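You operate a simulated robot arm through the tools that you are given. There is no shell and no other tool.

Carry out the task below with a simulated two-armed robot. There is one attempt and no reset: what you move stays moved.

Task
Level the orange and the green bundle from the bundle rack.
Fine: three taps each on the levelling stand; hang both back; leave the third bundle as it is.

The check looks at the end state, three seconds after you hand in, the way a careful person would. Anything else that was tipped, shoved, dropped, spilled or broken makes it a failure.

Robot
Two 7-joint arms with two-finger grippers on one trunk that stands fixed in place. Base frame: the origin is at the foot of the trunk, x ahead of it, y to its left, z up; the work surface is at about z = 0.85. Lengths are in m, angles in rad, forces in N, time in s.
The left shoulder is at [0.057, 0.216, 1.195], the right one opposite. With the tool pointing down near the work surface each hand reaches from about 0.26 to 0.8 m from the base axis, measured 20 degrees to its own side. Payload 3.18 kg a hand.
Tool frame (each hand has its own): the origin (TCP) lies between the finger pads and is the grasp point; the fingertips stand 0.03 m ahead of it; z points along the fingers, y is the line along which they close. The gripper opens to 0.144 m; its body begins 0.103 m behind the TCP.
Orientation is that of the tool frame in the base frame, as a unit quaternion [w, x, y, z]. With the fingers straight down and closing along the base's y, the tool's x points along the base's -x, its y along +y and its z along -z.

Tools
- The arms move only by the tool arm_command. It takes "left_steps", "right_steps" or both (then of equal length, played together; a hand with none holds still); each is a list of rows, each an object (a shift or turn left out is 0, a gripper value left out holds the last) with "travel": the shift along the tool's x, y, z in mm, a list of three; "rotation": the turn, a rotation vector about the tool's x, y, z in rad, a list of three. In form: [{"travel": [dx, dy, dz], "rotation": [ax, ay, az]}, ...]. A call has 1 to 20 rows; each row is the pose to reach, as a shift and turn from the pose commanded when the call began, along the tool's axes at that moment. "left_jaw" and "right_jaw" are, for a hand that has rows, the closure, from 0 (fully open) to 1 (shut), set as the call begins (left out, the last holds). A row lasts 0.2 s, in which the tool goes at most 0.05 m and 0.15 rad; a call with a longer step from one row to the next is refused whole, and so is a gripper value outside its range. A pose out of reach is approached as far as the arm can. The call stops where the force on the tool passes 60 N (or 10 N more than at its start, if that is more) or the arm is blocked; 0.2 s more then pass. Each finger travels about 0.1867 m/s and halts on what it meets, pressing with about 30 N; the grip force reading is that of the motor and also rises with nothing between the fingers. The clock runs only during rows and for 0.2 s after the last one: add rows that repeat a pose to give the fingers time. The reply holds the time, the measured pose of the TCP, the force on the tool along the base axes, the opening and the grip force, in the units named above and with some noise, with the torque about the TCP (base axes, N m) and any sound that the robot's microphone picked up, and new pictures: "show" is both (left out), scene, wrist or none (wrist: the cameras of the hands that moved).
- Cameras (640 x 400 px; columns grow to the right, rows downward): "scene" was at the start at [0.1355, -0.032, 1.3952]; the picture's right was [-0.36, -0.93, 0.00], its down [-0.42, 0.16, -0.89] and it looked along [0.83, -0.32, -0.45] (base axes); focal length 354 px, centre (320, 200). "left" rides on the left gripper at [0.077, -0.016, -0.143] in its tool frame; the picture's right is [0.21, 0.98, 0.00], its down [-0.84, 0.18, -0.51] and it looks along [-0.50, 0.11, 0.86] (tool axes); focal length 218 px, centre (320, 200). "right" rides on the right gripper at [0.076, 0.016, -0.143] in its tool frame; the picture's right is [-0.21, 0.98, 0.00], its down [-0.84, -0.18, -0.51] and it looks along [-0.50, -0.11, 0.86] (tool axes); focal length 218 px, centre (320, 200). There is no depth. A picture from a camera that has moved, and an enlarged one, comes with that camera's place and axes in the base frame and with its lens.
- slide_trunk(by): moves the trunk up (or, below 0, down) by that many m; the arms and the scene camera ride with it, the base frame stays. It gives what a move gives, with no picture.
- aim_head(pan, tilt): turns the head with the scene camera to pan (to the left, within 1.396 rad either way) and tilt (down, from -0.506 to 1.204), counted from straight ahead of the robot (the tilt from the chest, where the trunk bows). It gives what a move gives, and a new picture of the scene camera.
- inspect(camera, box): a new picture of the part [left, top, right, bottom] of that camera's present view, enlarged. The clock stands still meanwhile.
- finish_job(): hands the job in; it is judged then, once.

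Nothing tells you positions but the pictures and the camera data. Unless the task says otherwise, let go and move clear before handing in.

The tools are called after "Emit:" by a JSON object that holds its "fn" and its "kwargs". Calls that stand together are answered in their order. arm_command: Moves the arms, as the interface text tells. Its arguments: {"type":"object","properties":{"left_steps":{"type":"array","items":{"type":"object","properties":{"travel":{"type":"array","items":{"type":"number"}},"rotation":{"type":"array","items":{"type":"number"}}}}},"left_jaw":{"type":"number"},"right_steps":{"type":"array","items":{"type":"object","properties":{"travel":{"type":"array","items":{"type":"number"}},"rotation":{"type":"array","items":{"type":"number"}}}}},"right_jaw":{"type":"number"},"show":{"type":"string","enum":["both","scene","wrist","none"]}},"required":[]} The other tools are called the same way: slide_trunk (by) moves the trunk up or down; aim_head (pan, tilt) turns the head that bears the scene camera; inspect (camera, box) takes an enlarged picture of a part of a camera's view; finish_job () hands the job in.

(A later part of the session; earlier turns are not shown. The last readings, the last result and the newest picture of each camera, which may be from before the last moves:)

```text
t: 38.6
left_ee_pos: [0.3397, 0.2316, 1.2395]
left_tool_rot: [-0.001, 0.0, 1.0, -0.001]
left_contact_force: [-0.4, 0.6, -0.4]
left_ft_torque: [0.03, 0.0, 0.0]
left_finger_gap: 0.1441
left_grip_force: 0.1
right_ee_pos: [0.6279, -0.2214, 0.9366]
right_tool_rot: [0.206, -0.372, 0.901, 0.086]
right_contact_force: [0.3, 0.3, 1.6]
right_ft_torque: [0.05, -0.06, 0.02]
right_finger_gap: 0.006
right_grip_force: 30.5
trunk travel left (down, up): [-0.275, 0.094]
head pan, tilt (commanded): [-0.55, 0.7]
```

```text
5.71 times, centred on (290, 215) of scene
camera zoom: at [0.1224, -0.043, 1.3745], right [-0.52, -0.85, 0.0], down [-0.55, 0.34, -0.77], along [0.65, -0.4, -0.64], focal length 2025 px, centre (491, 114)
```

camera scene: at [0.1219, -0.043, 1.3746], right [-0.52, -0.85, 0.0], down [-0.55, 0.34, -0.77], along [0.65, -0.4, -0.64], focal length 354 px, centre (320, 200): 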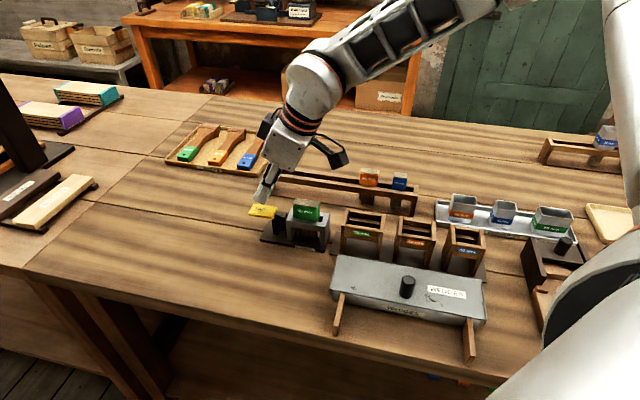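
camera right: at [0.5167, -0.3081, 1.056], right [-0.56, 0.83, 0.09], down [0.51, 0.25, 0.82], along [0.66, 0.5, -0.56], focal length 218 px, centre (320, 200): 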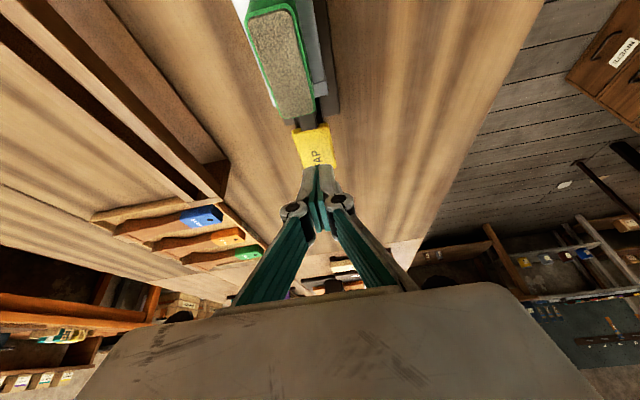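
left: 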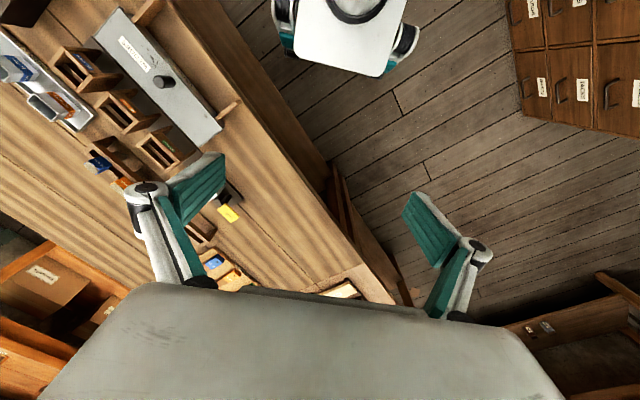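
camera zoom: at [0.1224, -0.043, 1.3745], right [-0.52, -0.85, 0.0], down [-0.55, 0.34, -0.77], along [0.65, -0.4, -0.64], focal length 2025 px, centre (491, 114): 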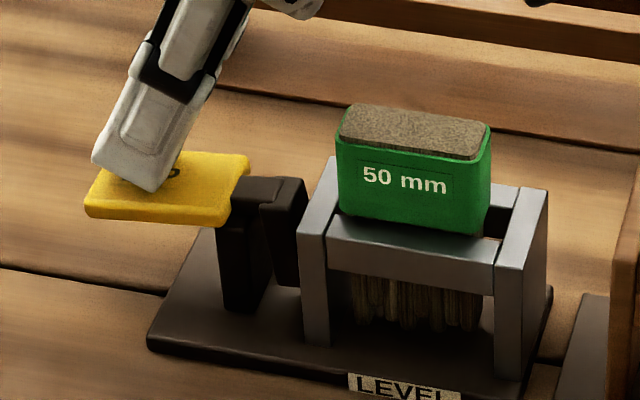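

The lever tips easily at about 2 N and its dark hammer block is swinging. No sound yet, so I'll continue the press.

Emit:
{"fn": "arm_command", "kwargs": {"right_steps": [{"travel": [0.9, 0, 1.8]}, {"travel": [1.7, 0, 3.6]}, {"travel": [2.6, 0, 5.4]}, {"travel": [2.6, 0, 5.4]}], "show": "none"}}

Emit:
{"fn": "inspect", "kwargs": {"camera": "scene", "box": [240, 180, 340, 250]}}

```text
t: 39.6
left_ee_pos: [0.3396, 0.2316, 1.24]
left_tool_rot: [0.001, -0.002, 1.0, -0.001]
left_contact_force: [0.3, -0.3, -0.3]
left_ft_torque: [0.01, -0.03, -0.02]
left_finger_gap: 0.1444
left_grip_force: 0.1
right_ee_pos: [0.6267, -0.2216, 0.9325]
right_tool_rot: [0.206, -0.372, 0.901, 0.085]
right_contact_force: [0.1, 0.3, 9.8]
right_ft_torque: [0.02, -0.03, -0.01]
right_finger_gap: 0.006
right_grip_force: 31.0
trunk travel left (down, up): [-0.275, 0.094]
head pan, tilt (commanded): [-0.55, 0.7]
heard: click
```

```text
5.71 times, centred on (290, 215) of scene
camera zoom: at [0.1217, -0.0428, 1.3746], right [-0.52, -0.85, 0.0], down [-0.55, 0.34, -0.77], along [0.65, -0.4, -0.64], focal length 2025 px, centre (491, 114)
```

zoom: 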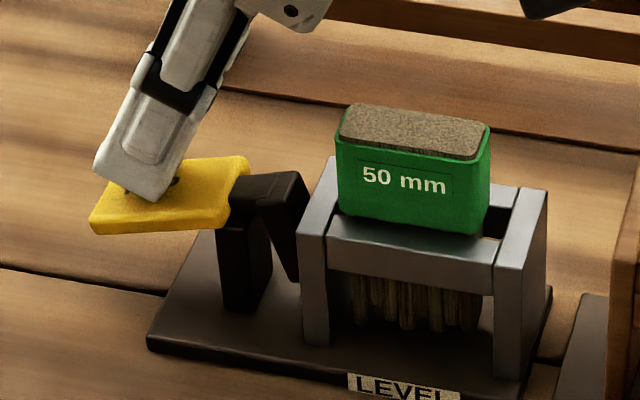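

A click was heard at the end of the stroke, which I take as tap 1. I'll release fully and check that the lever returns.

Emit:
{"fn": "arm_command", "kwargs": {"right_steps": [{"travel": [-2.2, 0, -4.5]}, {"travel": [-4.3, 0, -9]}, {"travel": [-6.5, 0, -13.5]}, {"travel": [-6.5, 0, -13.5]}, {"travel": [-6.5, 0, -13.5]}], "show": "none"}}

Emit:
{"fn": "inspect", "kwargs": {"camera": "scene", "box": [240, 180, 340, 250]}}

Emit:
{"fn": "inspect", "kwargs": {"camera": "scene", "box": [290, 208, 340, 248]}}

```text
t: 40.8
left_ee_pos: [0.3396, 0.2324, 1.2403]
left_tool_rot: [-0.001, -0.001, 1.0, -0.001]
left_contact_force: [-1.2, -0.6, 0.5]
left_ft_torque: [-0.02, 0.03, -0.01]
left_finger_gap: 0.1438
left_grip_force: 0.0
right_ee_pos: [0.6275, -0.2206, 0.9472]
right_tool_rot: [0.205, -0.373, 0.901, 0.086]
right_contact_force: [0.1, -0.2, -0.3]
right_ft_torque: [-0.03, -0.03, 0.01]
right_finger_gap: 0.0001
right_grip_force: 30.5
trunk travel left (down, up): [-0.275, 0.094]
head pan, tilt (commanded): [-0.55, 0.7]
```

```text
5.71 times, centred on (290, 215) of scene
camera zoom: at [0.1224, -0.0431, 1.3744], right [-0.52, -0.85, 0.0], down [-0.55, 0.34, -0.77], along [0.65, -0.4, -0.64], focal length 2025 px, centre (491, 114)
```

zoom: 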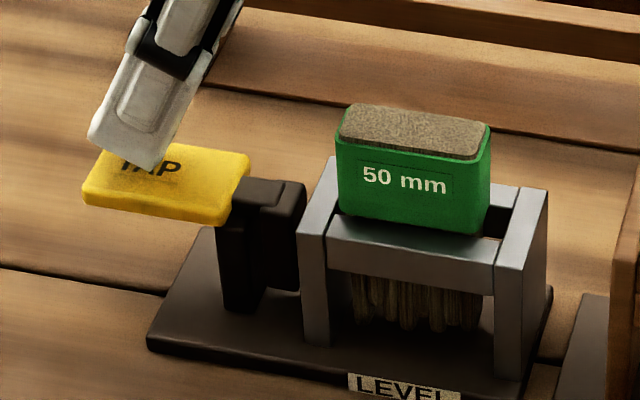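

```text
10.00 times, centred on (315, 228) of scene
camera zoom: at [0.1224, -0.0431, 1.3744], right [-0.52, -0.85, 0.0], down [-0.55, 0.34, -0.77], along [0.65, -0.4, -0.64], focal length 3543 px, centre (370, -80)
```

zoom: 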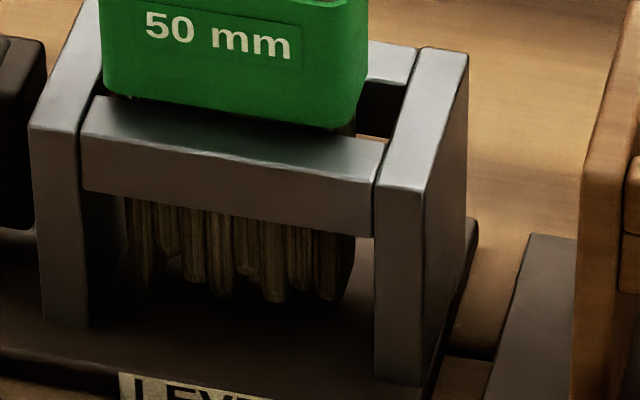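

The lever sprang back. Now tap 2: press to the same depth.

Emit:
{"fn": "arm_command", "kwargs": {"right_steps": [{"travel": [2.2, 0, 4.5]}, {"travel": [4.3, 0, 9]}, {"travel": [5.4, 0, 11.2]}, {"travel": [6.5, 0, 13.5]}, {"travel": [6.5, 0, 13.5]}], "show": "none"}}

Emit:
{"fn": "inspect", "kwargs": {"camera": "scene", "box": [240, 180, 340, 250]}}

```text
t: 42.0
left_ee_pos: [0.3408, 0.2311, 1.2412]
left_tool_rot: [0.0, -0.001, 1.0, -0.001]
left_contact_force: [-0.9, 0.4, -0.4]
left_ft_torque: [0.03, 0.0, 0.0]
left_finger_gap: 0.1439
left_grip_force: 0.1
right_ee_pos: [0.6272, -0.2209, 0.932]
right_tool_rot: [0.206, -0.372, 0.901, 0.085]
right_contact_force: [-0.7, -0.9, 6.7]
right_ft_torque: [0.0, 0.02, -0.02]
right_finger_gap: 0.0061
right_grip_force: 30.8
trunk travel left (down, up): [-0.275, 0.094]
head pan, tilt (commanded): [-0.55, 0.7]
heard: click
```

```text
5.71 times, centred on (290, 215) of scene
camera zoom: at [0.1218, -0.043, 1.3746], right [-0.52, -0.85, 0.0], down [-0.55, 0.34, -0.77], along [0.65, -0.4, -0.64], focal length 2025 px, centre (491, 114)
```

zoom: 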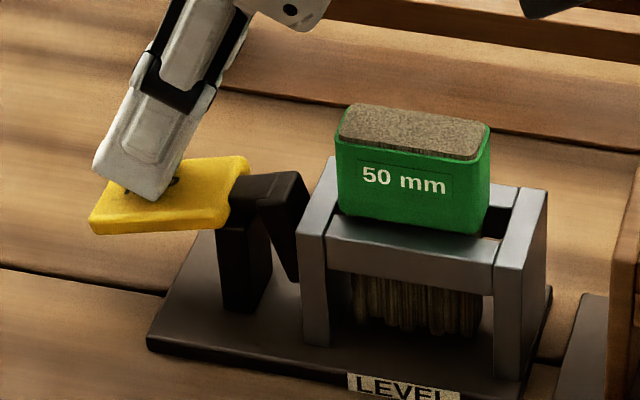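

Tap 2 clicked, and the bristles look visibly more even. I'll release.

Emit:
{"fn": "arm_command", "kwargs": {"right_steps": [{"travel": [-2.2, 0, -4.5]}, {"travel": [-4.3, 0, -9]}, {"travel": [-6.5, 0, -13.5]}, {"travel": [-6.5, 0, -13.5]}, {"travel": [-6.5, 0, -13.5]}], "show": "none"}}

Emit:
{"fn": "inspect", "kwargs": {"camera": "scene", "box": [240, 180, 340, 250]}}

Emit:
{"fn": "inspect", "kwargs": {"camera": "scene", "box": [290, 208, 340, 248]}}

```text
t: 43.2
left_ee_pos: [0.3416, 0.2312, 1.2406]
left_tool_rot: [-0.001, -0.001, 1.0, -0.001]
left_contact_force: [-0.7, 0.3, 0.3]
left_ft_torque: [-0.03, 0.0, 0.01]
left_finger_gap: 0.1437
left_grip_force: 0.1
right_ee_pos: [0.6271, -0.2221, 0.9455]
right_tool_rot: [0.205, -0.373, 0.901, 0.086]
right_contact_force: [-0.2, 0.1, -0.6]
right_ft_torque: [-0.02, -0.01, 0.01]
right_finger_gap: 0.0
right_grip_force: 31.0
trunk travel left (down, up): [-0.275, 0.094]
head pan, tilt (commanded): [-0.55, 0.7]
```

```text
5.71 times, centred on (290, 215) of scene
camera zoom: at [0.1224, -0.0431, 1.3744], right [-0.52, -0.85, 0.0], down [-0.55, 0.34, -0.77], along [0.65, -0.4, -0.64], focal length 2025 px, centre (491, 114)
```

zoom: 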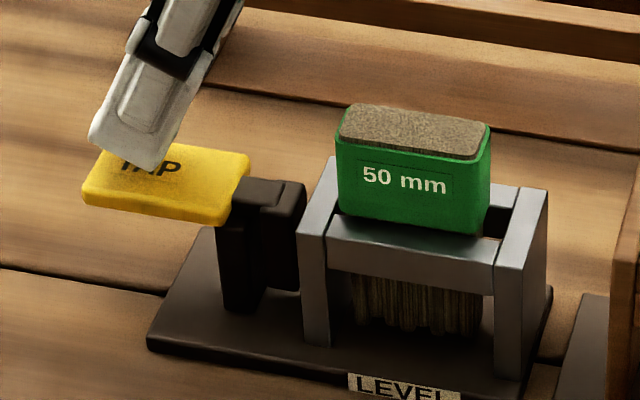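

```text
10.00 times, centred on (315, 228) of scene
camera zoom: at [0.1224, -0.0431, 1.3744], right [-0.52, -0.85, 0.0], down [-0.55, 0.34, -0.77], along [0.65, -0.4, -0.64], focal length 3543 px, centre (370, -80)
```

zoom: 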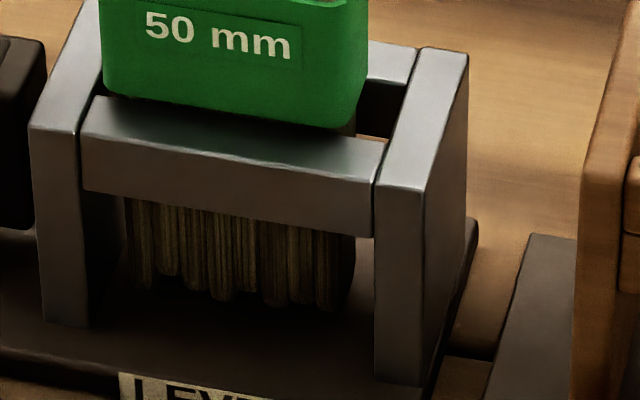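

The bristle ends are getting more level with each tap. Now tap 3 of 3 on green.

Emit:
{"fn": "arm_command", "kwargs": {"right_steps": [{"travel": [2.2, 0, 4.5]}, {"travel": [4.3, 0, 9]}, {"travel": [5.4, 0, 11.2]}, {"travel": [6.5, 0, 13.5]}, {"travel": [6.5, 0, 13.5]}], "show": "none"}}

```text
t: 44.4
left_ee_pos: [0.3406, 0.2318, 1.2406]
left_tool_rot: [0.0, -0.001, 1.0, -0.001]
left_contact_force: [0.0, 0.0, 0.1]
left_ft_torque: [-0.03, -0.01, 0.0]
left_finger_gap: 0.1439
left_grip_force: 0.0
right_ee_pos: [0.6274, -0.2207, 0.9323]
right_tool_rot: [0.207, -0.372, 0.901, 0.085]
right_contact_force: [-0.3, -0.3, 7.6]
right_ft_torque: [-0.03, 0.03, -0.02]
right_finger_gap: 0.0061
right_grip_force: 30.7
trunk travel left (down, up): [-0.275, 0.094]
head pan, tilt (commanded): [-0.55, 0.7]
heard: click
```

The third click was heard. I'll release, check the bristles, then rise clear of the paddle.

Emit:
{"fn": "arm_command", "kwargs": {"right_steps": [{"travel": [-2.2, 0, -4.5]}, {"travel": [-4.3, 0, -9]}, {"travel": [-6.5, 0, -13.5]}, {"travel": [-15, 0, -31]}, {"travel": [-28, 0, -58]}, {"travel": [-41, 0, -85]}, {"travel": [-41, 0, -85]}], "show": "none"}}

Emit:
{"fn": "inspect", "kwargs": {"camera": "scene", "box": [240, 180, 340, 250]}}

Emit:
{"fn": "inspect", "kwargs": {"camera": "scene", "box": [290, 208, 340, 248]}}

```text
t: 46.0
left_ee_pos: [0.3403, 0.232, 1.2407]
left_tool_rot: [-0.001, -0.001, 1.0, -0.001]
left_contact_force: [0.3, 0.1, -0.3]
left_ft_torque: [0.02, 0.02, -0.01]
left_finger_gap: 0.1438
left_grip_force: 0.0
right_ee_pos: [0.6277, -0.2208, 1.0257]
right_tool_rot: [0.204, -0.372, 0.901, 0.085]
right_contact_force: [0.9, -0.1, -0.3]
right_ft_torque: [-0.02, 0.0, -0.03]
right_finger_gap: 0.0002
right_grip_force: 30.7
trunk travel left (down, up): [-0.275, 0.094]
head pan, tilt (commanded): [-0.55, 0.7]
```

```text
5.71 times, centred on (290, 215) of scene
camera zoom: at [0.123, -0.0433, 1.3743], right [-0.52, -0.85, 0.0], down [-0.55, 0.34, -0.76], along [0.65, -0.4, -0.64], focal length 2025 px, centre (491, 114)
```

zoom: 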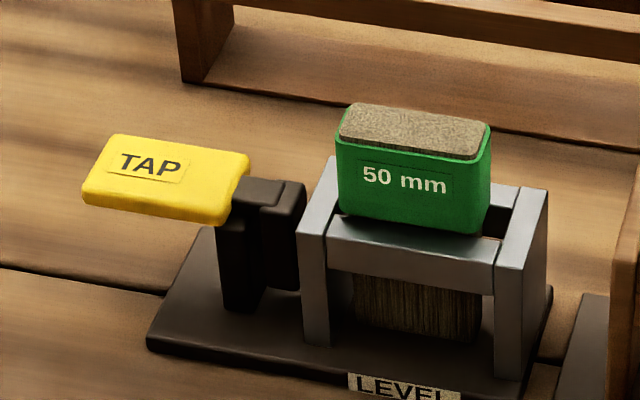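

```text
10.00 times, centred on (315, 228) of scene
camera zoom: at [0.123, -0.0433, 1.3743], right [-0.52, -0.85, 0.0], down [-0.55, 0.34, -0.76], along [0.65, -0.4, -0.64], focal length 3543 px, centre (370, -80)
```

zoom: 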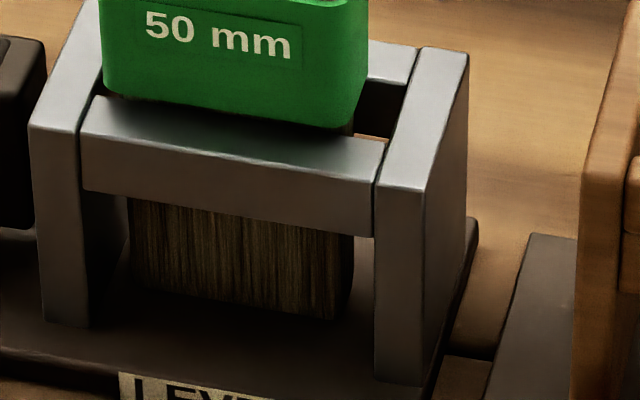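

Green's bristles are perfectly level after three taps. Now I'll bring the hand back upright beside the bundle to pick it up.

Emit:
{"fn": "arm_command", "kwargs": {"right_steps": [{"travel": [27, 0, -24]}, {"travel": [54.3, 0, -48.5]}, {"travel": [54.3, 0, -48.5], "rotation": [0, 0.12, 0]}, {"travel": [54.3, 0, -48.5], "rotation": [0, 0.24, 0]}, {"travel": [54.3, 0, -48.5], "rotation": [0, 0.36, 0]}, {"travel": [54.3, 0, -48.5], "rotation": [0, 0.45, 0]}, {"travel": [54.3, 0, -48.5], "rotation": [0, 0.45, 0]}], "right_jaw": 0.65, "show": "wrist"}}

```text
t: 47.6
left_ee_pos: [0.3413, 0.2316, 1.2412]
left_tool_rot: [-0.001, -0.001, 1.0, 0.0]
left_contact_force: [-0.8, 0.3, -0.7]
left_ft_torque: [-0.01, 0.0, -0.03]
left_finger_gap: 0.1437
left_grip_force: 0.1
right_ee_pos: [0.5795, -0.2702, 1.0461]
right_tool_rot: [-0.001, -0.382, 0.924, -0.001]
right_contact_force: [0.0, 0.5, 0.3]
right_ft_torque: [-0.02, -0.01, 0.04]
right_finger_gap: 0.0502
right_grip_force: 0.1
trunk travel left (down, up): [-0.275, 0.094]
head pan, tilt (commanded): [-0.55, 0.7]
camera right: at [0.5128, -0.3127, 1.1888], right [-0.54, 0.84, 0.0], down [0.72, 0.47, 0.51], along [0.42, 0.27, -0.86], focal length 218 px, centre (320, 200)
```

right: 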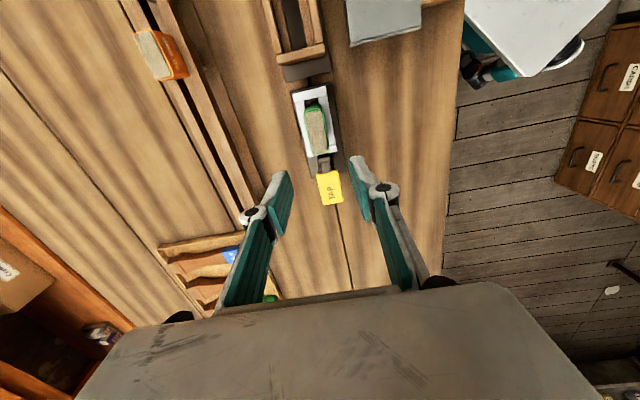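

The hand is upright again. I'll measure the head relative to the hand.

Emit:
{"fn": "inspect", "kwargs": {"camera": "right", "box": [284, 80, 348, 160]}}

```text
5.00 times, centred on (316, 120) of right
camera zoom: at [0.5128, -0.3127, 1.1888], right [-0.54, 0.84, 0.0], down [0.72, 0.47, 0.51], along [0.42, 0.27, -0.86], focal length 1091 px, centre (340, 600)
```

zoom: 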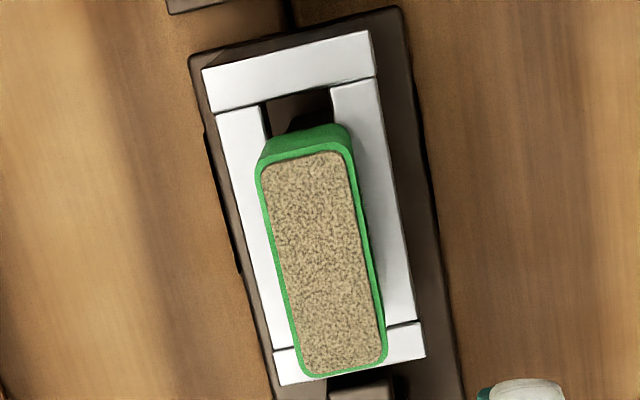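

The head centre is at (0.563,-0.2844), about 22 mm along the row from the hand and aligned across it. I'll move over it, descend and grip.

Emit:
{"fn": "arm_command", "kwargs": {"right_steps": [{"travel": [22, 0.4, 0]}, {"travel": [22, 0.4, 0]}, {"travel": [22, 0.4, 30]}, {"travel": [22, 0.4, 60]}, {"travel": [22, 0.4, 85]}, {"travel": [22, 0.4, 98]}, {"travel": [22, 0.4, 98]}], "right_jaw": 0.65, "show": "none"}}

Emit:
{"fn": "inspect", "kwargs": {"camera": "right", "box": [270, 100, 370, 220]}}

Emit:
{"fn": "inspect", "kwargs": {"camera": "scene", "box": [270, 180, 350, 240]}}

```text
t: 49.2
left_ee_pos: [0.3393, 0.2308, 1.2404]
left_tool_rot: [0.0, -0.001, 1.0, -0.001]
left_contact_force: [0.4, 0.0, 0.1]
left_ft_torque: [0.0, 0.0, 0.03]
left_finger_gap: 0.1442
left_grip_force: 0.0
right_ee_pos: [0.5631, -0.2853, 0.9482]
right_tool_rot: [-0.001, -0.382, 0.924, 0.001]
right_contact_force: [0.0, 0.0, -0.9]
right_ft_torque: [0.01, 0.04, 0.03]
right_finger_gap: 0.0502
right_grip_force: 0.1
trunk travel left (down, up): [-0.275, 0.094]
head pan, tilt (commanded): [-0.55, 0.7]
```

```text
3.33 times, centred on (320, 160) of right
camera zoom: at [0.4964, -0.3276, 1.0909], right [-0.54, 0.84, 0.0], down [0.72, 0.47, 0.51], along [0.42, 0.27, -0.86], focal length 728 px, centre (320, 333)
```

zoom: 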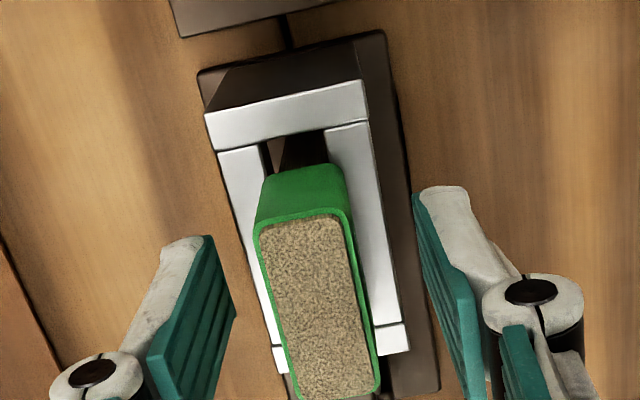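

```text
6.67 times, centred on (310, 210) of scene
camera zoom: at [0.1223, -0.0431, 1.3745], right [-0.52, -0.85, 0.0], down [-0.55, 0.34, -0.77], along [0.65, -0.4, -0.64], focal length 2362 px, centre (387, 133)
```

zoom: 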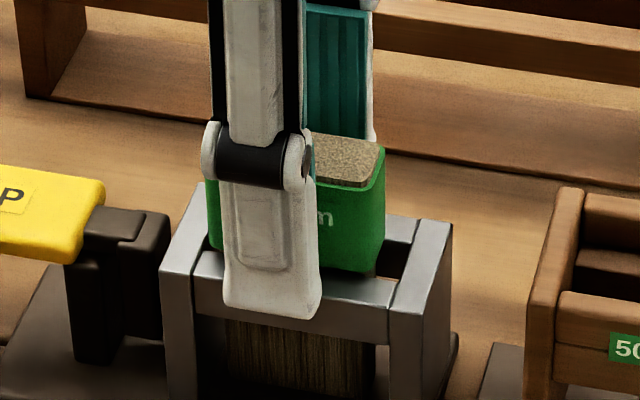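

The head is centred between the fingers. I'll close and lift straight up 130 mm.

Emit:
{"fn": "arm_command", "kwargs": {"right_steps": [{"travel": [0, 0, 0]}, {"travel": [0, 0, 0]}, {"travel": [0, 0, 0]}], "right_jaw": 1.0, "show": "none"}}

Emit:
{"fn": "arm_command", "kwargs": {"right_steps": [{"travel": [0, 0, -5]}, {"travel": [0, 0, -20]}, {"travel": [0, 0, -40]}, {"travel": [0, 0, -65]}, {"travel": [0, 0, -90]}, {"travel": [0, 0, -115]}, {"travel": [0, 0, -115]}], "show": "both"}}

```text
t: 50.0
left_ee_pos: [0.3405, 0.2319, 1.2399]
left_tool_rot: [-0.001, -0.001, 1.0, -0.001]
left_contact_force: [0.0, 1.1, 0.1]
left_ft_torque: [0.03, 0.0, -0.02]
left_finger_gap: 0.1438
left_grip_force: 0.0
right_ee_pos: [0.562, -0.2857, 0.9481]
right_tool_rot: [-0.001, -0.382, 0.924, 0.0]
right_contact_force: [-0.8, -0.2, -0.4]
right_ft_torque: [-0.01, -0.01, -0.02]
right_finger_gap: 0.0202
right_grip_force: 30.1
trunk travel left (down, up): [-0.275, 0.094]
head pan, tilt (commanded): [-0.55, 0.7]
```

```text
t: 51.6
left_ee_pos: [0.3411, 0.2303, 1.2398]
left_tool_rot: [-0.001, -0.001, 1.0, 0.0]
left_contact_force: [-0.2, -0.2, 0.0]
left_ft_torque: [0.02, 0.03, -0.01]
left_finger_gap: 0.1439
left_grip_force: 0.1
right_ee_pos: [0.5638, -0.2863, 1.0633]
right_tool_rot: [-0.001, -0.382, 0.924, 0.0]
right_contact_force: [0.0, -0.3, -0.2]
right_ft_torque: [0.03, 0.05, 0.02]
right_finger_gap: 0.0204
right_grip_force: 30.2
trunk travel left (down, up): [-0.275, 0.094]
head pan, tilt (commanded): [-0.55, 0.7]
camera scene: at [0.1229, -0.0433, 1.3743], right [-0.52, -0.85, 0.0], down [-0.55, 0.34, -0.76], along [0.65, -0.4, -0.64], focal length 354 px, centre (320, 200)
camera right: at [0.4978, -0.3286, 1.2049], right [-0.54, 0.84, 0.0], down [0.73, 0.47, 0.51], along [0.42, 0.27, -0.86], focal length 218 px, centre (320, 200)
```

scene: 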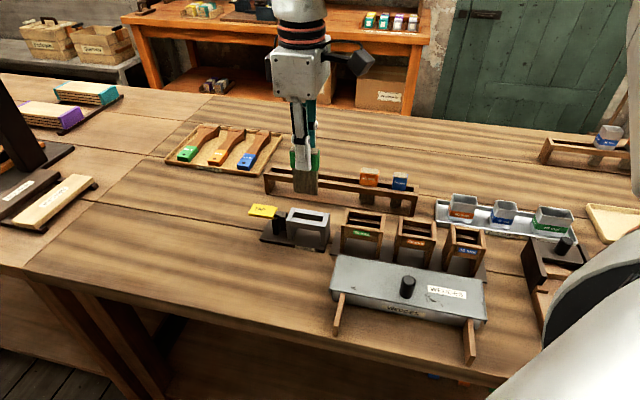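
right: 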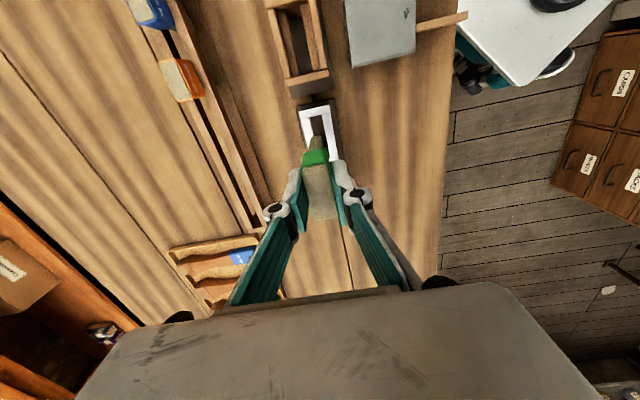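

Green is lifted with level bristles. I'll carry it back over its original place in the rack.

Emit:
{"fn": "arm_command", "kwargs": {"right_steps": [{"travel": [10, -34, 0]}, {"travel": [20, -68, 0]}, {"travel": [29, -102, 0]}, {"travel": [38, -132.5, 0]}, {"travel": [38, -132.5, 0]}], "show": "none"}}

Emit:
{"fn": "inspect", "kwargs": {"camera": "right", "box": [270, 80, 370, 240]}}

Emit:
{"fn": "inspect", "kwargs": {"camera": "right", "box": [280, 60, 360, 160]}}

Emit:
{"fn": "inspect", "kwargs": {"camera": "scene", "box": [310, 90, 430, 210]}}

```text
t: 52.8
left_ee_pos: [0.3391, 0.2314, 1.2409]
left_tool_rot: [0.001, -0.001, 1.0, 0.0]
left_contact_force: [-1.3, 0.2, -0.3]
left_ft_torque: [-0.04, -0.02, 0.0]
left_finger_gap: 0.1441
left_grip_force: 0.1
right_ee_pos: [0.6286, -0.4073, 1.0625]
right_tool_rot: [-0.001, -0.381, 0.924, -0.001]
right_contact_force: [-0.6, -0.4, -1.1]
right_ft_torque: [-0.01, 0.0, 0.03]
right_finger_gap: 0.0203
right_grip_force: 29.5
trunk travel left (down, up): [-0.275, 0.094]
head pan, tilt (commanded): [-0.55, 0.7]
```

```text
2.50 times, centred on (320, 160) of right
camera zoom: at [0.5628, -0.4494, 1.2048], right [-0.54, 0.84, 0.0], down [0.72, 0.47, 0.51], along [0.42, 0.27, -0.86], focal length 546 px, centre (320, 300)
```

zoom: 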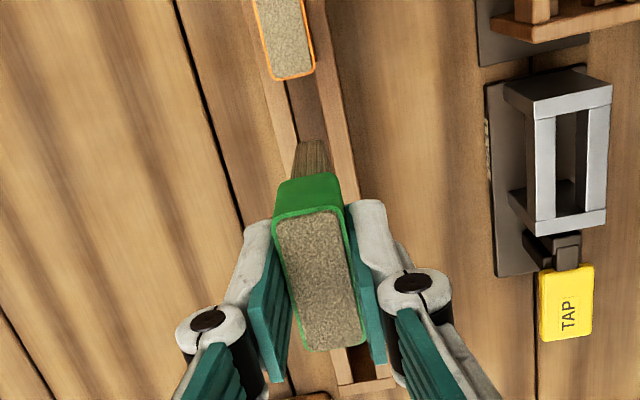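

```text
4.00 times, centred on (320, 110) of right
camera zoom: at [0.5628, -0.4494, 1.2048], right [-0.54, 0.84, 0.0], down [0.72, 0.47, 0.51], along [0.42, 0.27, -0.86], focal length 873 px, centre (320, 560)
```

zoom: 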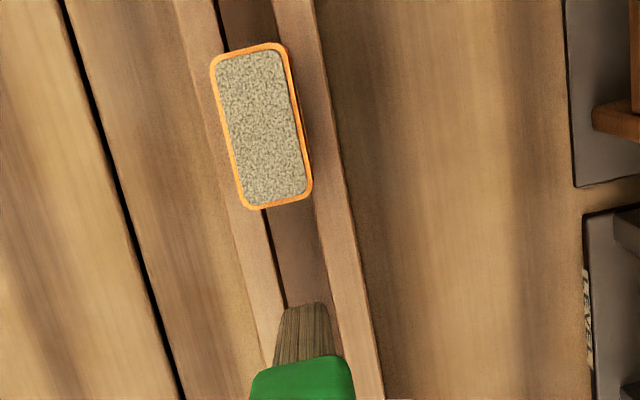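

```text
3.33 times, centred on (370, 150) of scene
camera zoom: at [0.1223, -0.0429, 1.3745], right [-0.52, -0.85, 0.0], down [-0.55, 0.34, -0.77], along [0.65, -0.4, -0.64], focal length 1181 px, centre (153, 367)
```

zoom: 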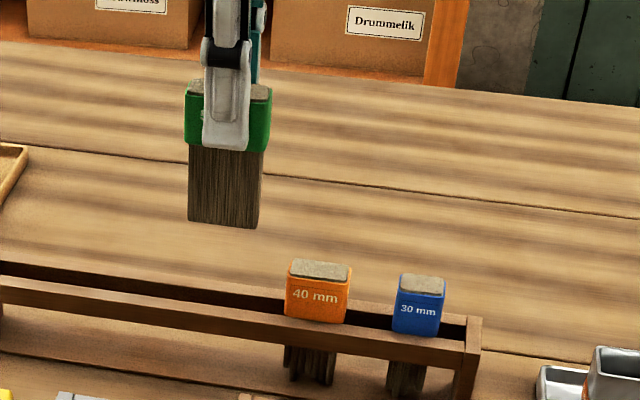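

Over the rack. The slot appears about 2.5 mm further back than the hand, so I'll correct, lower to just above the rails and re-check.

Emit:
{"fn": "arm_command", "kwargs": {"right_steps": [{"travel": [-1, -2, 15]}, {"travel": [-1, -2, 30]}, {"travel": [-1, -2, 44]}, {"travel": [-1, -2, 44]}], "show": "none"}}

Emit:
{"fn": "inspect", "kwargs": {"camera": "right", "box": [280, 70, 360, 170]}}

Emit:
{"fn": "inspect", "kwargs": {"camera": "scene", "box": [310, 120, 430, 210]}}

```text
t: 53.8
left_ee_pos: [0.3408, 0.2308, 1.2408]
left_tool_rot: [0.0, 0.0, 1.0, -0.001]
left_contact_force: [-0.9, 0.8, 1.1]
left_ft_torque: [0.0, 0.01, -0.01]
left_finger_gap: 0.1439
left_grip_force: 0.0
right_ee_pos: [0.6305, -0.4065, 1.0178]
right_tool_rot: [-0.001, -0.381, 0.924, 0.0]
right_contact_force: [0.2, 0.4, -0.6]
right_ft_torque: [-0.01, -0.02, 0.02]
right_finger_gap: 0.0205
right_grip_force: 30.4
trunk travel left (down, up): [-0.275, 0.094]
head pan, tilt (commanded): [-0.55, 0.7]
```

```text
4.00 times, centred on (320, 120) of right
camera zoom: at [0.5655, -0.4494, 1.161], right [-0.54, 0.84, 0.0], down [0.72, 0.47, 0.51], along [0.42, 0.27, -0.86], focal length 873 px, centre (320, 520)
```

zoom: 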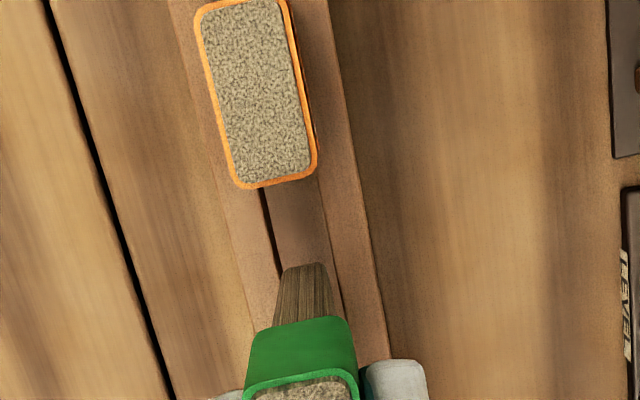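

```text
4.44 times, centred on (370, 165) of scene
camera zoom: at [0.1222, -0.043, 1.3745], right [-0.52, -0.85, 0.0], down [-0.55, 0.34, -0.77], along [0.65, -0.4, -0.64], focal length 1575 px, centre (98, 356)
```

zoom: 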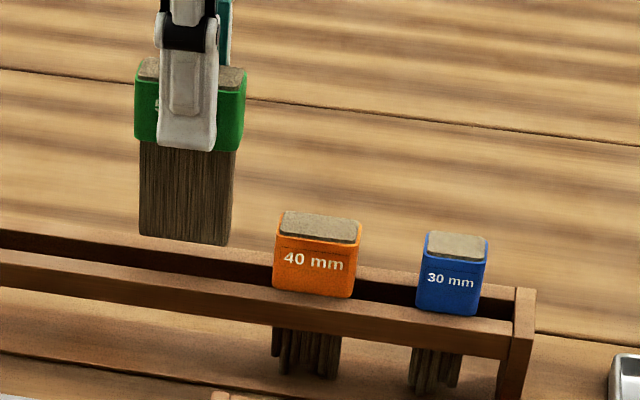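

The bristles are aligned with the slot to about 0.6 mm. I'll lower them through, stopping 7–8 mm before seating.

Emit:
{"fn": "arm_command", "kwargs": {"right_steps": [{"travel": [0, -0.6, 12]}, {"travel": [0, -0.6, 24]}, {"travel": [0, -0.6, 36]}, {"travel": [0, -0.6, 50]}, {"travel": [0, -0.6, 62]}, {"travel": [0, -0.6, 66]}, {"travel": [0, -0.6, 66]}], "show": "none"}}

Emit:
{"fn": "inspect", "kwargs": {"camera": "right", "box": [270, 80, 370, 200]}}

Emit:
{"fn": "inspect", "kwargs": {"camera": "scene", "box": [310, 135, 430, 210]}}

```text
t: 55.4
left_ee_pos: [0.3418, 0.2309, 1.2402]
left_tool_rot: [-0.001, -0.001, 1.0, -0.001]
left_contact_force: [0.7, 0.0, -0.2]
left_ft_torque: [-0.01, -0.02, 0.02]
left_finger_gap: 0.1439
left_grip_force: 0.0
right_ee_pos: [0.6315, -0.4066, 0.9523]
right_tool_rot: [-0.002, -0.383, 0.924, 0.0]
right_contact_force: [0.2, -1.4, -0.3]
right_ft_torque: [0.03, -0.01, 0.0]
right_finger_gap: 0.0207
right_grip_force: 29.9
trunk travel left (down, up): [-0.275, 0.094]
head pan, tilt (commanded): [-0.55, 0.7]
```

```text
3.33 times, centred on (320, 140) of right
camera zoom: at [0.5662, -0.4496, 1.0946], right [-0.54, 0.84, 0.0], down [0.72, 0.47, 0.51], along [0.42, 0.28, -0.86], focal length 728 px, centre (320, 400)
```

zoom: 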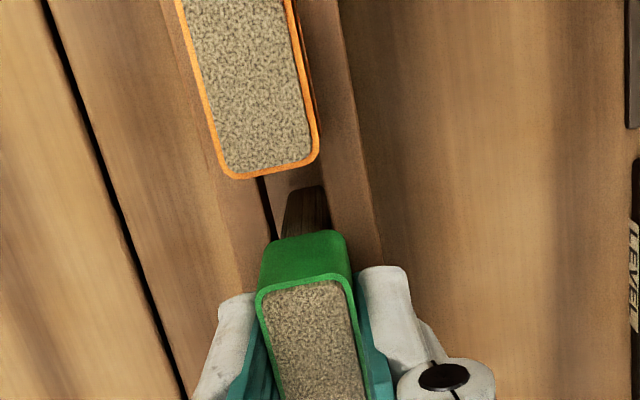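

```text
5.33 times, centred on (370, 172) of scene
camera zoom: at [0.1226, -0.0432, 1.3744], right [-0.52, -0.85, 0.0], down [-0.55, 0.34, -0.76], along [0.65, -0.4, -0.64], focal length 1890 px, centre (53, 347)
```

zoom: 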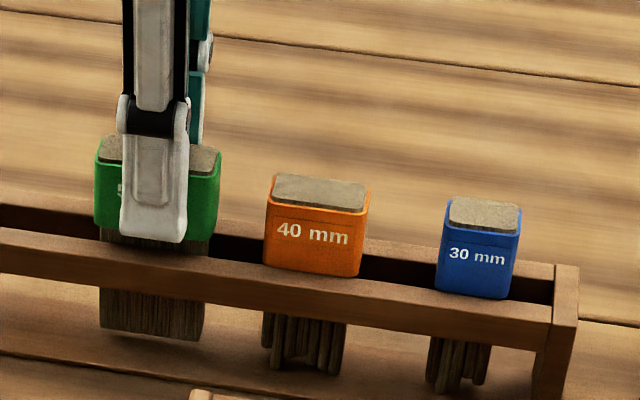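

It is inside the slot with no contact. I'll lower the last millimetres gently.

Emit:
{"fn": "arm_command", "kwargs": {"right_steps": [{"travel": [0, 0, 3]}, {"travel": [0, 0, 6]}, {"travel": [0, 0, 6]}], "show": "none"}}

Emit:
{"fn": "arm_command", "kwargs": {"right_steps": [{"travel": [0, 0, 1]}, {"travel": [0, 0, 1]}], "show": "none"}}

Emit:
{"fn": "inspect", "kwargs": {"camera": "right", "box": [270, 80, 370, 200]}}

```text
t: 56.2
left_ee_pos: [0.3409, 0.2328, 1.2405]
left_tool_rot: [0.0, 0.0, 1.0, -0.002]
left_contact_force: [0.3, 0.6, -0.2]
left_ft_torque: [0.01, 0.01, 0.0]
left_finger_gap: 0.1441
left_grip_force: 0.0
right_ee_pos: [0.6319, -0.4066, 0.9455]
right_tool_rot: [-0.001, -0.383, 0.924, 0.0]
right_contact_force: [-1.0, 0.1, -0.5]
right_ft_torque: [0.0, -0.01, 0.0]
right_finger_gap: 0.0203
right_grip_force: 30.0
trunk travel left (down, up): [-0.275, 0.094]
head pan, tilt (commanded): [-0.55, 0.7]
```

```text
t: 56.8
left_ee_pos: [0.34, 0.2312, 1.2401]
left_tool_rot: [0.0, -0.001, 1.0, -0.002]
left_contact_force: [-0.2, 0.2, -0.3]
left_ft_torque: [0.0, -0.02, -0.04]
left_finger_gap: 0.1442
left_grip_force: 0.0
right_ee_pos: [0.6313, -0.4078, 0.9438]
right_tool_rot: [-0.001, -0.382, 0.924, 0.001]
right_contact_force: [0.0, -0.9, 0.4]
right_ft_torque: [-0.01, 0.04, -0.01]
right_finger_gap: 0.0206
right_grip_force: 30.4
trunk travel left (down, up): [-0.275, 0.094]
head pan, tilt (commanded): [-0.55, 0.7]
```

```text
3.33 times, centred on (320, 140) of right
camera zoom: at [0.5661, -0.4499, 1.0875], right [-0.54, 0.84, 0.0], down [0.72, 0.47, 0.51], along [0.42, 0.27, -0.86], focal length 728 px, centre (320, 400)
```

zoom: 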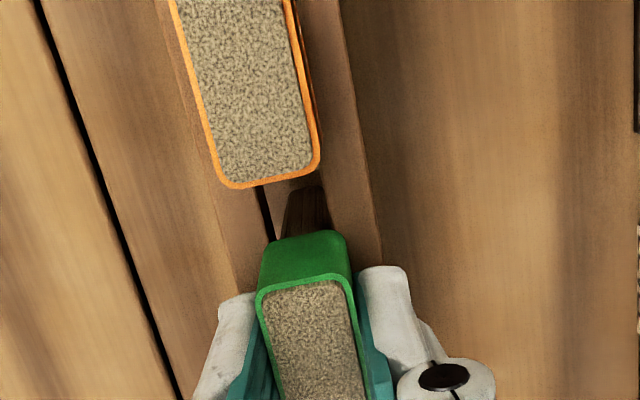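

It is symmetric over the slot. I'll continue down in 1 mm steps until contact.

Emit:
{"fn": "arm_command", "kwargs": {"right_steps": [{"travel": [0, 0, 1]}, {"travel": [0, 0, 1]}], "show": "none"}}

```text
t: 57.4
left_ee_pos: [0.3404, 0.2319, 1.2399]
left_tool_rot: [0.0, -0.001, 1.0, 0.0]
left_contact_force: [-0.9, -0.1, 0.1]
left_ft_torque: [-0.02, 0.0, 0.0]
left_finger_gap: 0.144
left_grip_force: 0.0
right_ee_pos: [0.6325, -0.4086, 0.9446]
right_tool_rot: [-0.001, -0.381, 0.925, 0.0]
right_contact_force: [-0.6, -0.9, -0.6]
right_ft_torque: [-0.04, -0.03, 0.01]
right_finger_gap: 0.0203
right_grip_force: 29.4
trunk travel left (down, up): [-0.275, 0.094]
head pan, tilt (commanded): [-0.55, 0.7]
```

Emit:
{"fn": "arm_command", "kwargs": {"right_steps": [{"travel": [0, 0, 1]}, {"travel": [0, 0, 1]}], "show": "none"}}

Emit:
{"fn": "inspect", "kwargs": {"camera": "scene", "box": [320, 155, 384, 205]}}

```text
t: 58.0
left_ee_pos: [0.3411, 0.2314, 1.2396]
left_tool_rot: [-0.001, -0.001, 1.0, -0.001]
left_contact_force: [-0.6, -0.2, 1.3]
left_ft_torque: [-0.01, -0.01, 0.04]
left_finger_gap: 0.1437
left_grip_force: 0.0
right_ee_pos: [0.632, -0.4076, 0.944]
right_tool_rot: [-0.001, -0.382, 0.924, -0.001]
right_contact_force: [1.1, 0.5, 1.9]
right_ft_torque: [0.05, -0.03, 0.02]
right_finger_gap: 0.0206
right_grip_force: 30.3
trunk travel left (down, up): [-0.275, 0.094]
head pan, tilt (commanded): [-0.55, 0.7]
```

```text
8.00 times, centred on (352, 180) of scene
camera zoom: at [0.1224, -0.0429, 1.3745], right [-0.52, -0.85, 0.0], down [-0.55, 0.34, -0.77], along [0.65, -0.4, -0.64], focal length 2835 px, centre (64, 360)
```

zoom: 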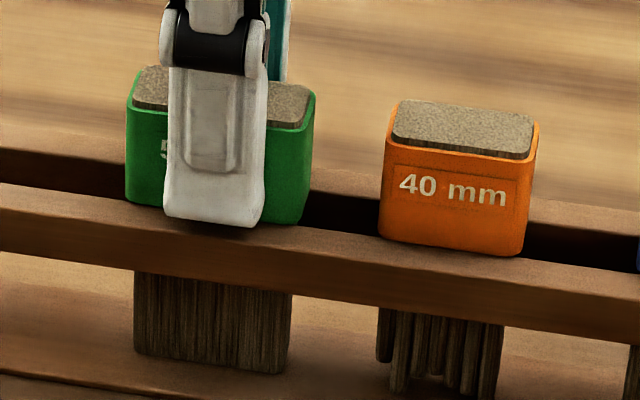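

It is seated with contact just starting at 2 N. I'll open gently and check.

Emit:
{"fn": "arm_command", "kwargs": {"right_steps": [{"travel": [0, 0, 0.4]}, {"travel": [0, 0, 0.4]}], "show": "none"}}

Emit:
{"fn": "arm_command", "kwargs": {"right_steps": [{"travel": [0, 0, 0]}, {"travel": [0, 0, 0]}], "right_jaw": 0.7, "show": "none"}}

Emit:
{"fn": "inspect", "kwargs": {"camera": "right", "box": [270, 80, 370, 220]}}

Emit:
{"fn": "inspect", "kwargs": {"camera": "scene", "box": [320, 155, 384, 205]}}

```text
t: 58.6
left_ee_pos: [0.3405, 0.232, 1.2412]
left_tool_rot: [-0.001, 0.0, 1.0, -0.001]
left_contact_force: [-0.5, 0.1, 0.0]
left_ft_torque: [-0.03, 0.01, 0.01]
left_finger_gap: 0.1439
left_grip_force: 0.0
right_ee_pos: [0.6327, -0.4082, 0.9444]
right_tool_rot: [0.0, -0.382, 0.924, 0.0]
right_contact_force: [1.4, 1.2, 2.5]
right_ft_torque: [0.05, -0.05, 0.03]
right_finger_gap: 0.0201
right_grip_force: 29.9
trunk travel left (down, up): [-0.275, 0.094]
head pan, tilt (commanded): [-0.55, 0.7]
```

```text
t: 59.2
left_ee_pos: [0.3405, 0.2316, 1.2413]
left_tool_rot: [-0.001, -0.001, 1.0, -0.001]
left_contact_force: [-0.1, -0.7, 0.0]
left_ft_torque: [0.01, 0.03, 0.0]
left_finger_gap: 0.1442
left_grip_force: 0.0
right_ee_pos: [0.6318, -0.4075, 0.9429]
right_tool_rot: [-0.001, -0.381, 0.924, 0.001]
right_contact_force: [0.4, -0.3, -0.8]
right_ft_torque: [-0.02, 0.0, -0.04]
right_finger_gap: 0.0433
right_grip_force: 0.1
trunk travel left (down, up): [-0.275, 0.094]
head pan, tilt (commanded): [-0.55, 0.7]
```

```text
2.86 times, centred on (320, 150) of right
camera zoom: at [0.566, -0.4505, 1.0858], right [-0.54, 0.84, 0.0], down [0.72, 0.47, 0.51], along [0.42, 0.27, -0.86], focal length 624 px, centre (320, 343)
```

zoom: 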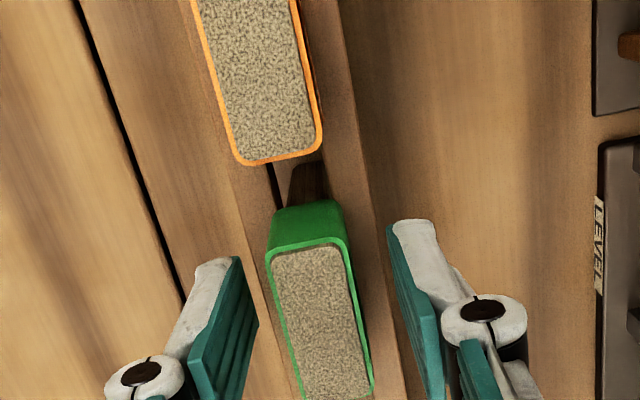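

```text
8.00 times, centred on (352, 180) of scene
camera zoom: at [0.1225, -0.0432, 1.3744], right [-0.52, -0.85, 0.0], down [-0.55, 0.34, -0.76], along [0.65, -0.4, -0.64], focal length 2835 px, centre (64, 360)
```

zoom: 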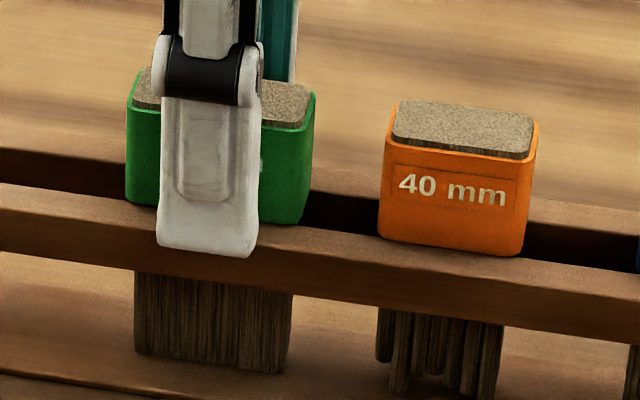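

Green hangs in its place again. I'll rise and shift along the rack to above the orange bundle.

Emit:
{"fn": "arm_command", "kwargs": {"right_steps": [{"travel": [0, 0, -10]}, {"travel": [0, 0, -40]}, {"travel": [0, 0, -80]}, {"travel": [0, 0, -110]}, {"travel": [32, 0, -110]}, {"travel": [63, 0, -110]}, {"travel": [63, 0, -110]}], "right_jaw": 0.6, "show": "both"}}

Emit:
{"fn": "inspect", "kwargs": {"camera": "right", "box": [280, 90, 360, 190]}}

Emit:
{"fn": "inspect", "kwargs": {"camera": "scene", "box": [310, 135, 430, 210]}}

```text
t: 60.8
left_ee_pos: [0.3407, 0.2327, 1.24]
left_tool_rot: [-0.001, -0.001, 1.0, 0.0]
left_contact_force: [0.1, -0.5, 0.2]
left_ft_torque: [-0.02, 0.05, 0.02]
left_finger_gap: 0.1441
left_grip_force: 0.1
right_ee_pos: [0.5858, -0.452, 1.0528]
right_tool_rot: [-0.001, -0.382, 0.924, 0.001]
right_contact_force: [0.4, 0.4, -0.6]
right_ft_torque: [0.0, 0.01, 0.0]
right_finger_gap: 0.0576
right_grip_force: 0.1
trunk travel left (down, up): [-0.275, 0.094]
head pan, tilt (commanded): [-0.55, 0.7]
camera scene: at [0.1228, -0.0432, 1.3743], right [-0.52, -0.85, 0.0], down [-0.55, 0.34, -0.76], along [0.65, -0.4, -0.64], focal length 354 px, centre (320, 200)
camera right: at [0.5208, -0.494, 1.196], right [-0.54, 0.84, 0.0], down [0.72, 0.47, 0.51], along [0.42, 0.28, -0.86], focal length 218 px, centre (320, 200)
```

scene: 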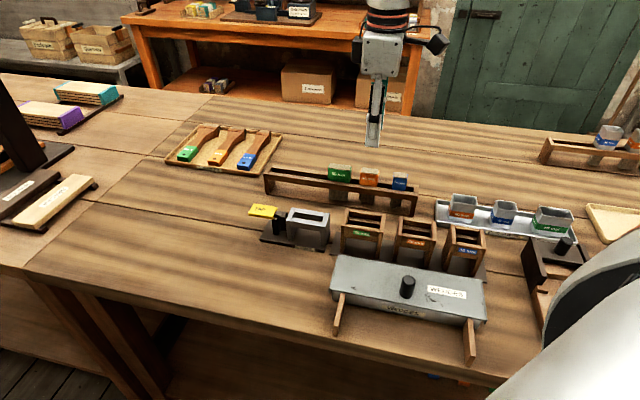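
right: 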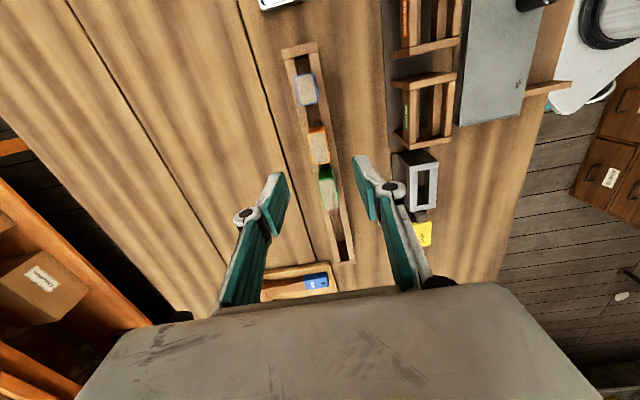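

```text
4.00 times, centred on (320, 140) of right
camera zoom: at [0.5208, -0.494, 1.196], right [-0.54, 0.84, 0.0], down [0.72, 0.47, 0.51], along [0.42, 0.28, -0.86], focal length 873 px, centre (320, 440)
```

zoom: 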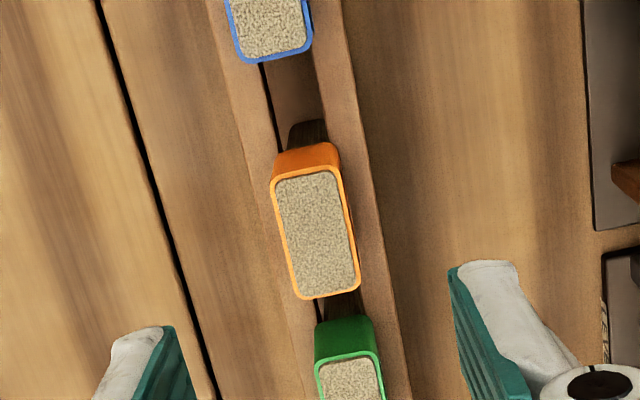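

```text
5.33 times, centred on (370, 172) of scene
camera zoom: at [0.1228, -0.0432, 1.3743], right [-0.52, -0.85, 0.0], down [-0.55, 0.34, -0.76], along [0.65, -0.4, -0.64], focal length 1890 px, centre (53, 347)
```

zoom: 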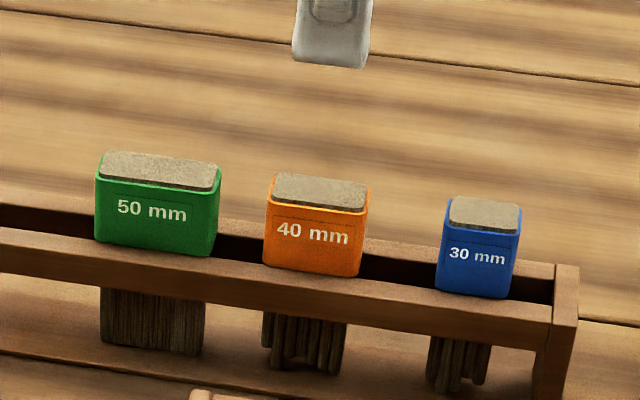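

Green sits level with the others. Orange's centre is at (0.587,-0.452); I'll correct by 1 mm and descend around it.

Emit:
{"fn": "arm_command", "kwargs": {"right_steps": [{"travel": [-1, -1, 25]}, {"travel": [-1, -1, 50]}, {"travel": [-1, -1, 75]}, {"travel": [-1, -1, 95]}, {"travel": [-1, -1, 109]}, {"travel": [-1, -1, 109]}], "right_jaw": 0.68, "show": "none"}}

Emit:
{"fn": "inspect", "kwargs": {"camera": "right", "box": [260, 90, 380, 240]}}

Emit:
{"fn": "inspect", "kwargs": {"camera": "scene", "box": [310, 135, 430, 210]}}

```text
t: 62.2
left_ee_pos: [0.3404, 0.2312, 1.2407]
left_tool_rot: [0.0, -0.001, 1.0, -0.001]
left_contact_force: [-0.5, -0.4, 1.1]
left_ft_torque: [0.0, 0.01, -0.05]
left_finger_gap: 0.1441
left_grip_force: 0.1
right_ee_pos: [0.5867, -0.454, 0.9431]
right_tool_rot: [-0.001, -0.382, 0.924, 0.0]
right_contact_force: [-0.1, 1.0, 1.1]
right_ft_torque: [-0.03, 0.03, -0.03]
right_finger_gap: 0.046
right_grip_force: 0.1
trunk travel left (down, up): [-0.275, 0.094]
head pan, tilt (commanded): [-0.55, 0.7]
```

```text
2.67 times, centred on (320, 165) of right
camera zoom: at [0.5213, -0.495, 1.0863], right [-0.54, 0.84, 0.0], down [0.72, 0.47, 0.51], along [0.42, 0.27, -0.86], focal length 582 px, centre (320, 293)
```

zoom: 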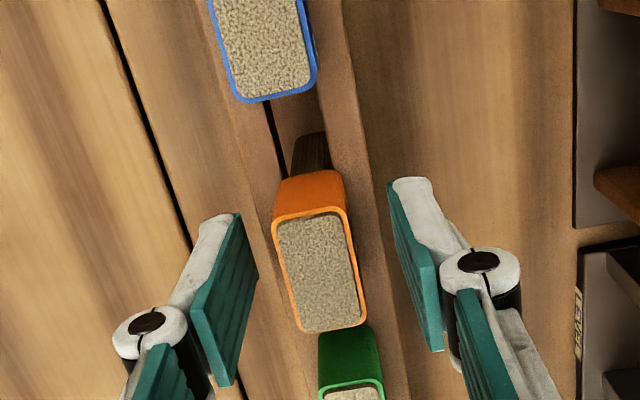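

```text
5.33 times, centred on (370, 172) of scene
camera zoom: at [0.1222, -0.0429, 1.3745], right [-0.52, -0.85, 0.0], down [-0.55, 0.34, -0.77], along [0.65, -0.4, -0.64], focal length 1890 px, centre (53, 347)
```

zoom: 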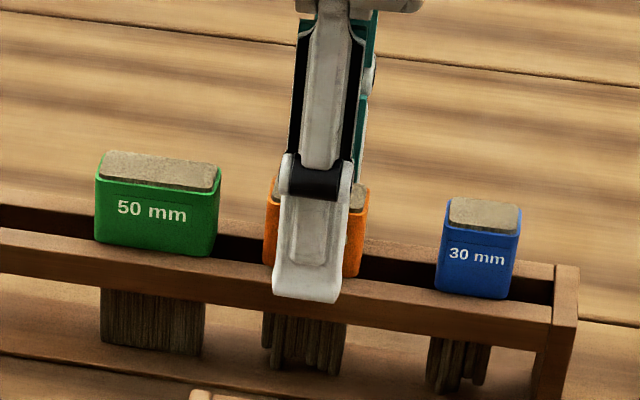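

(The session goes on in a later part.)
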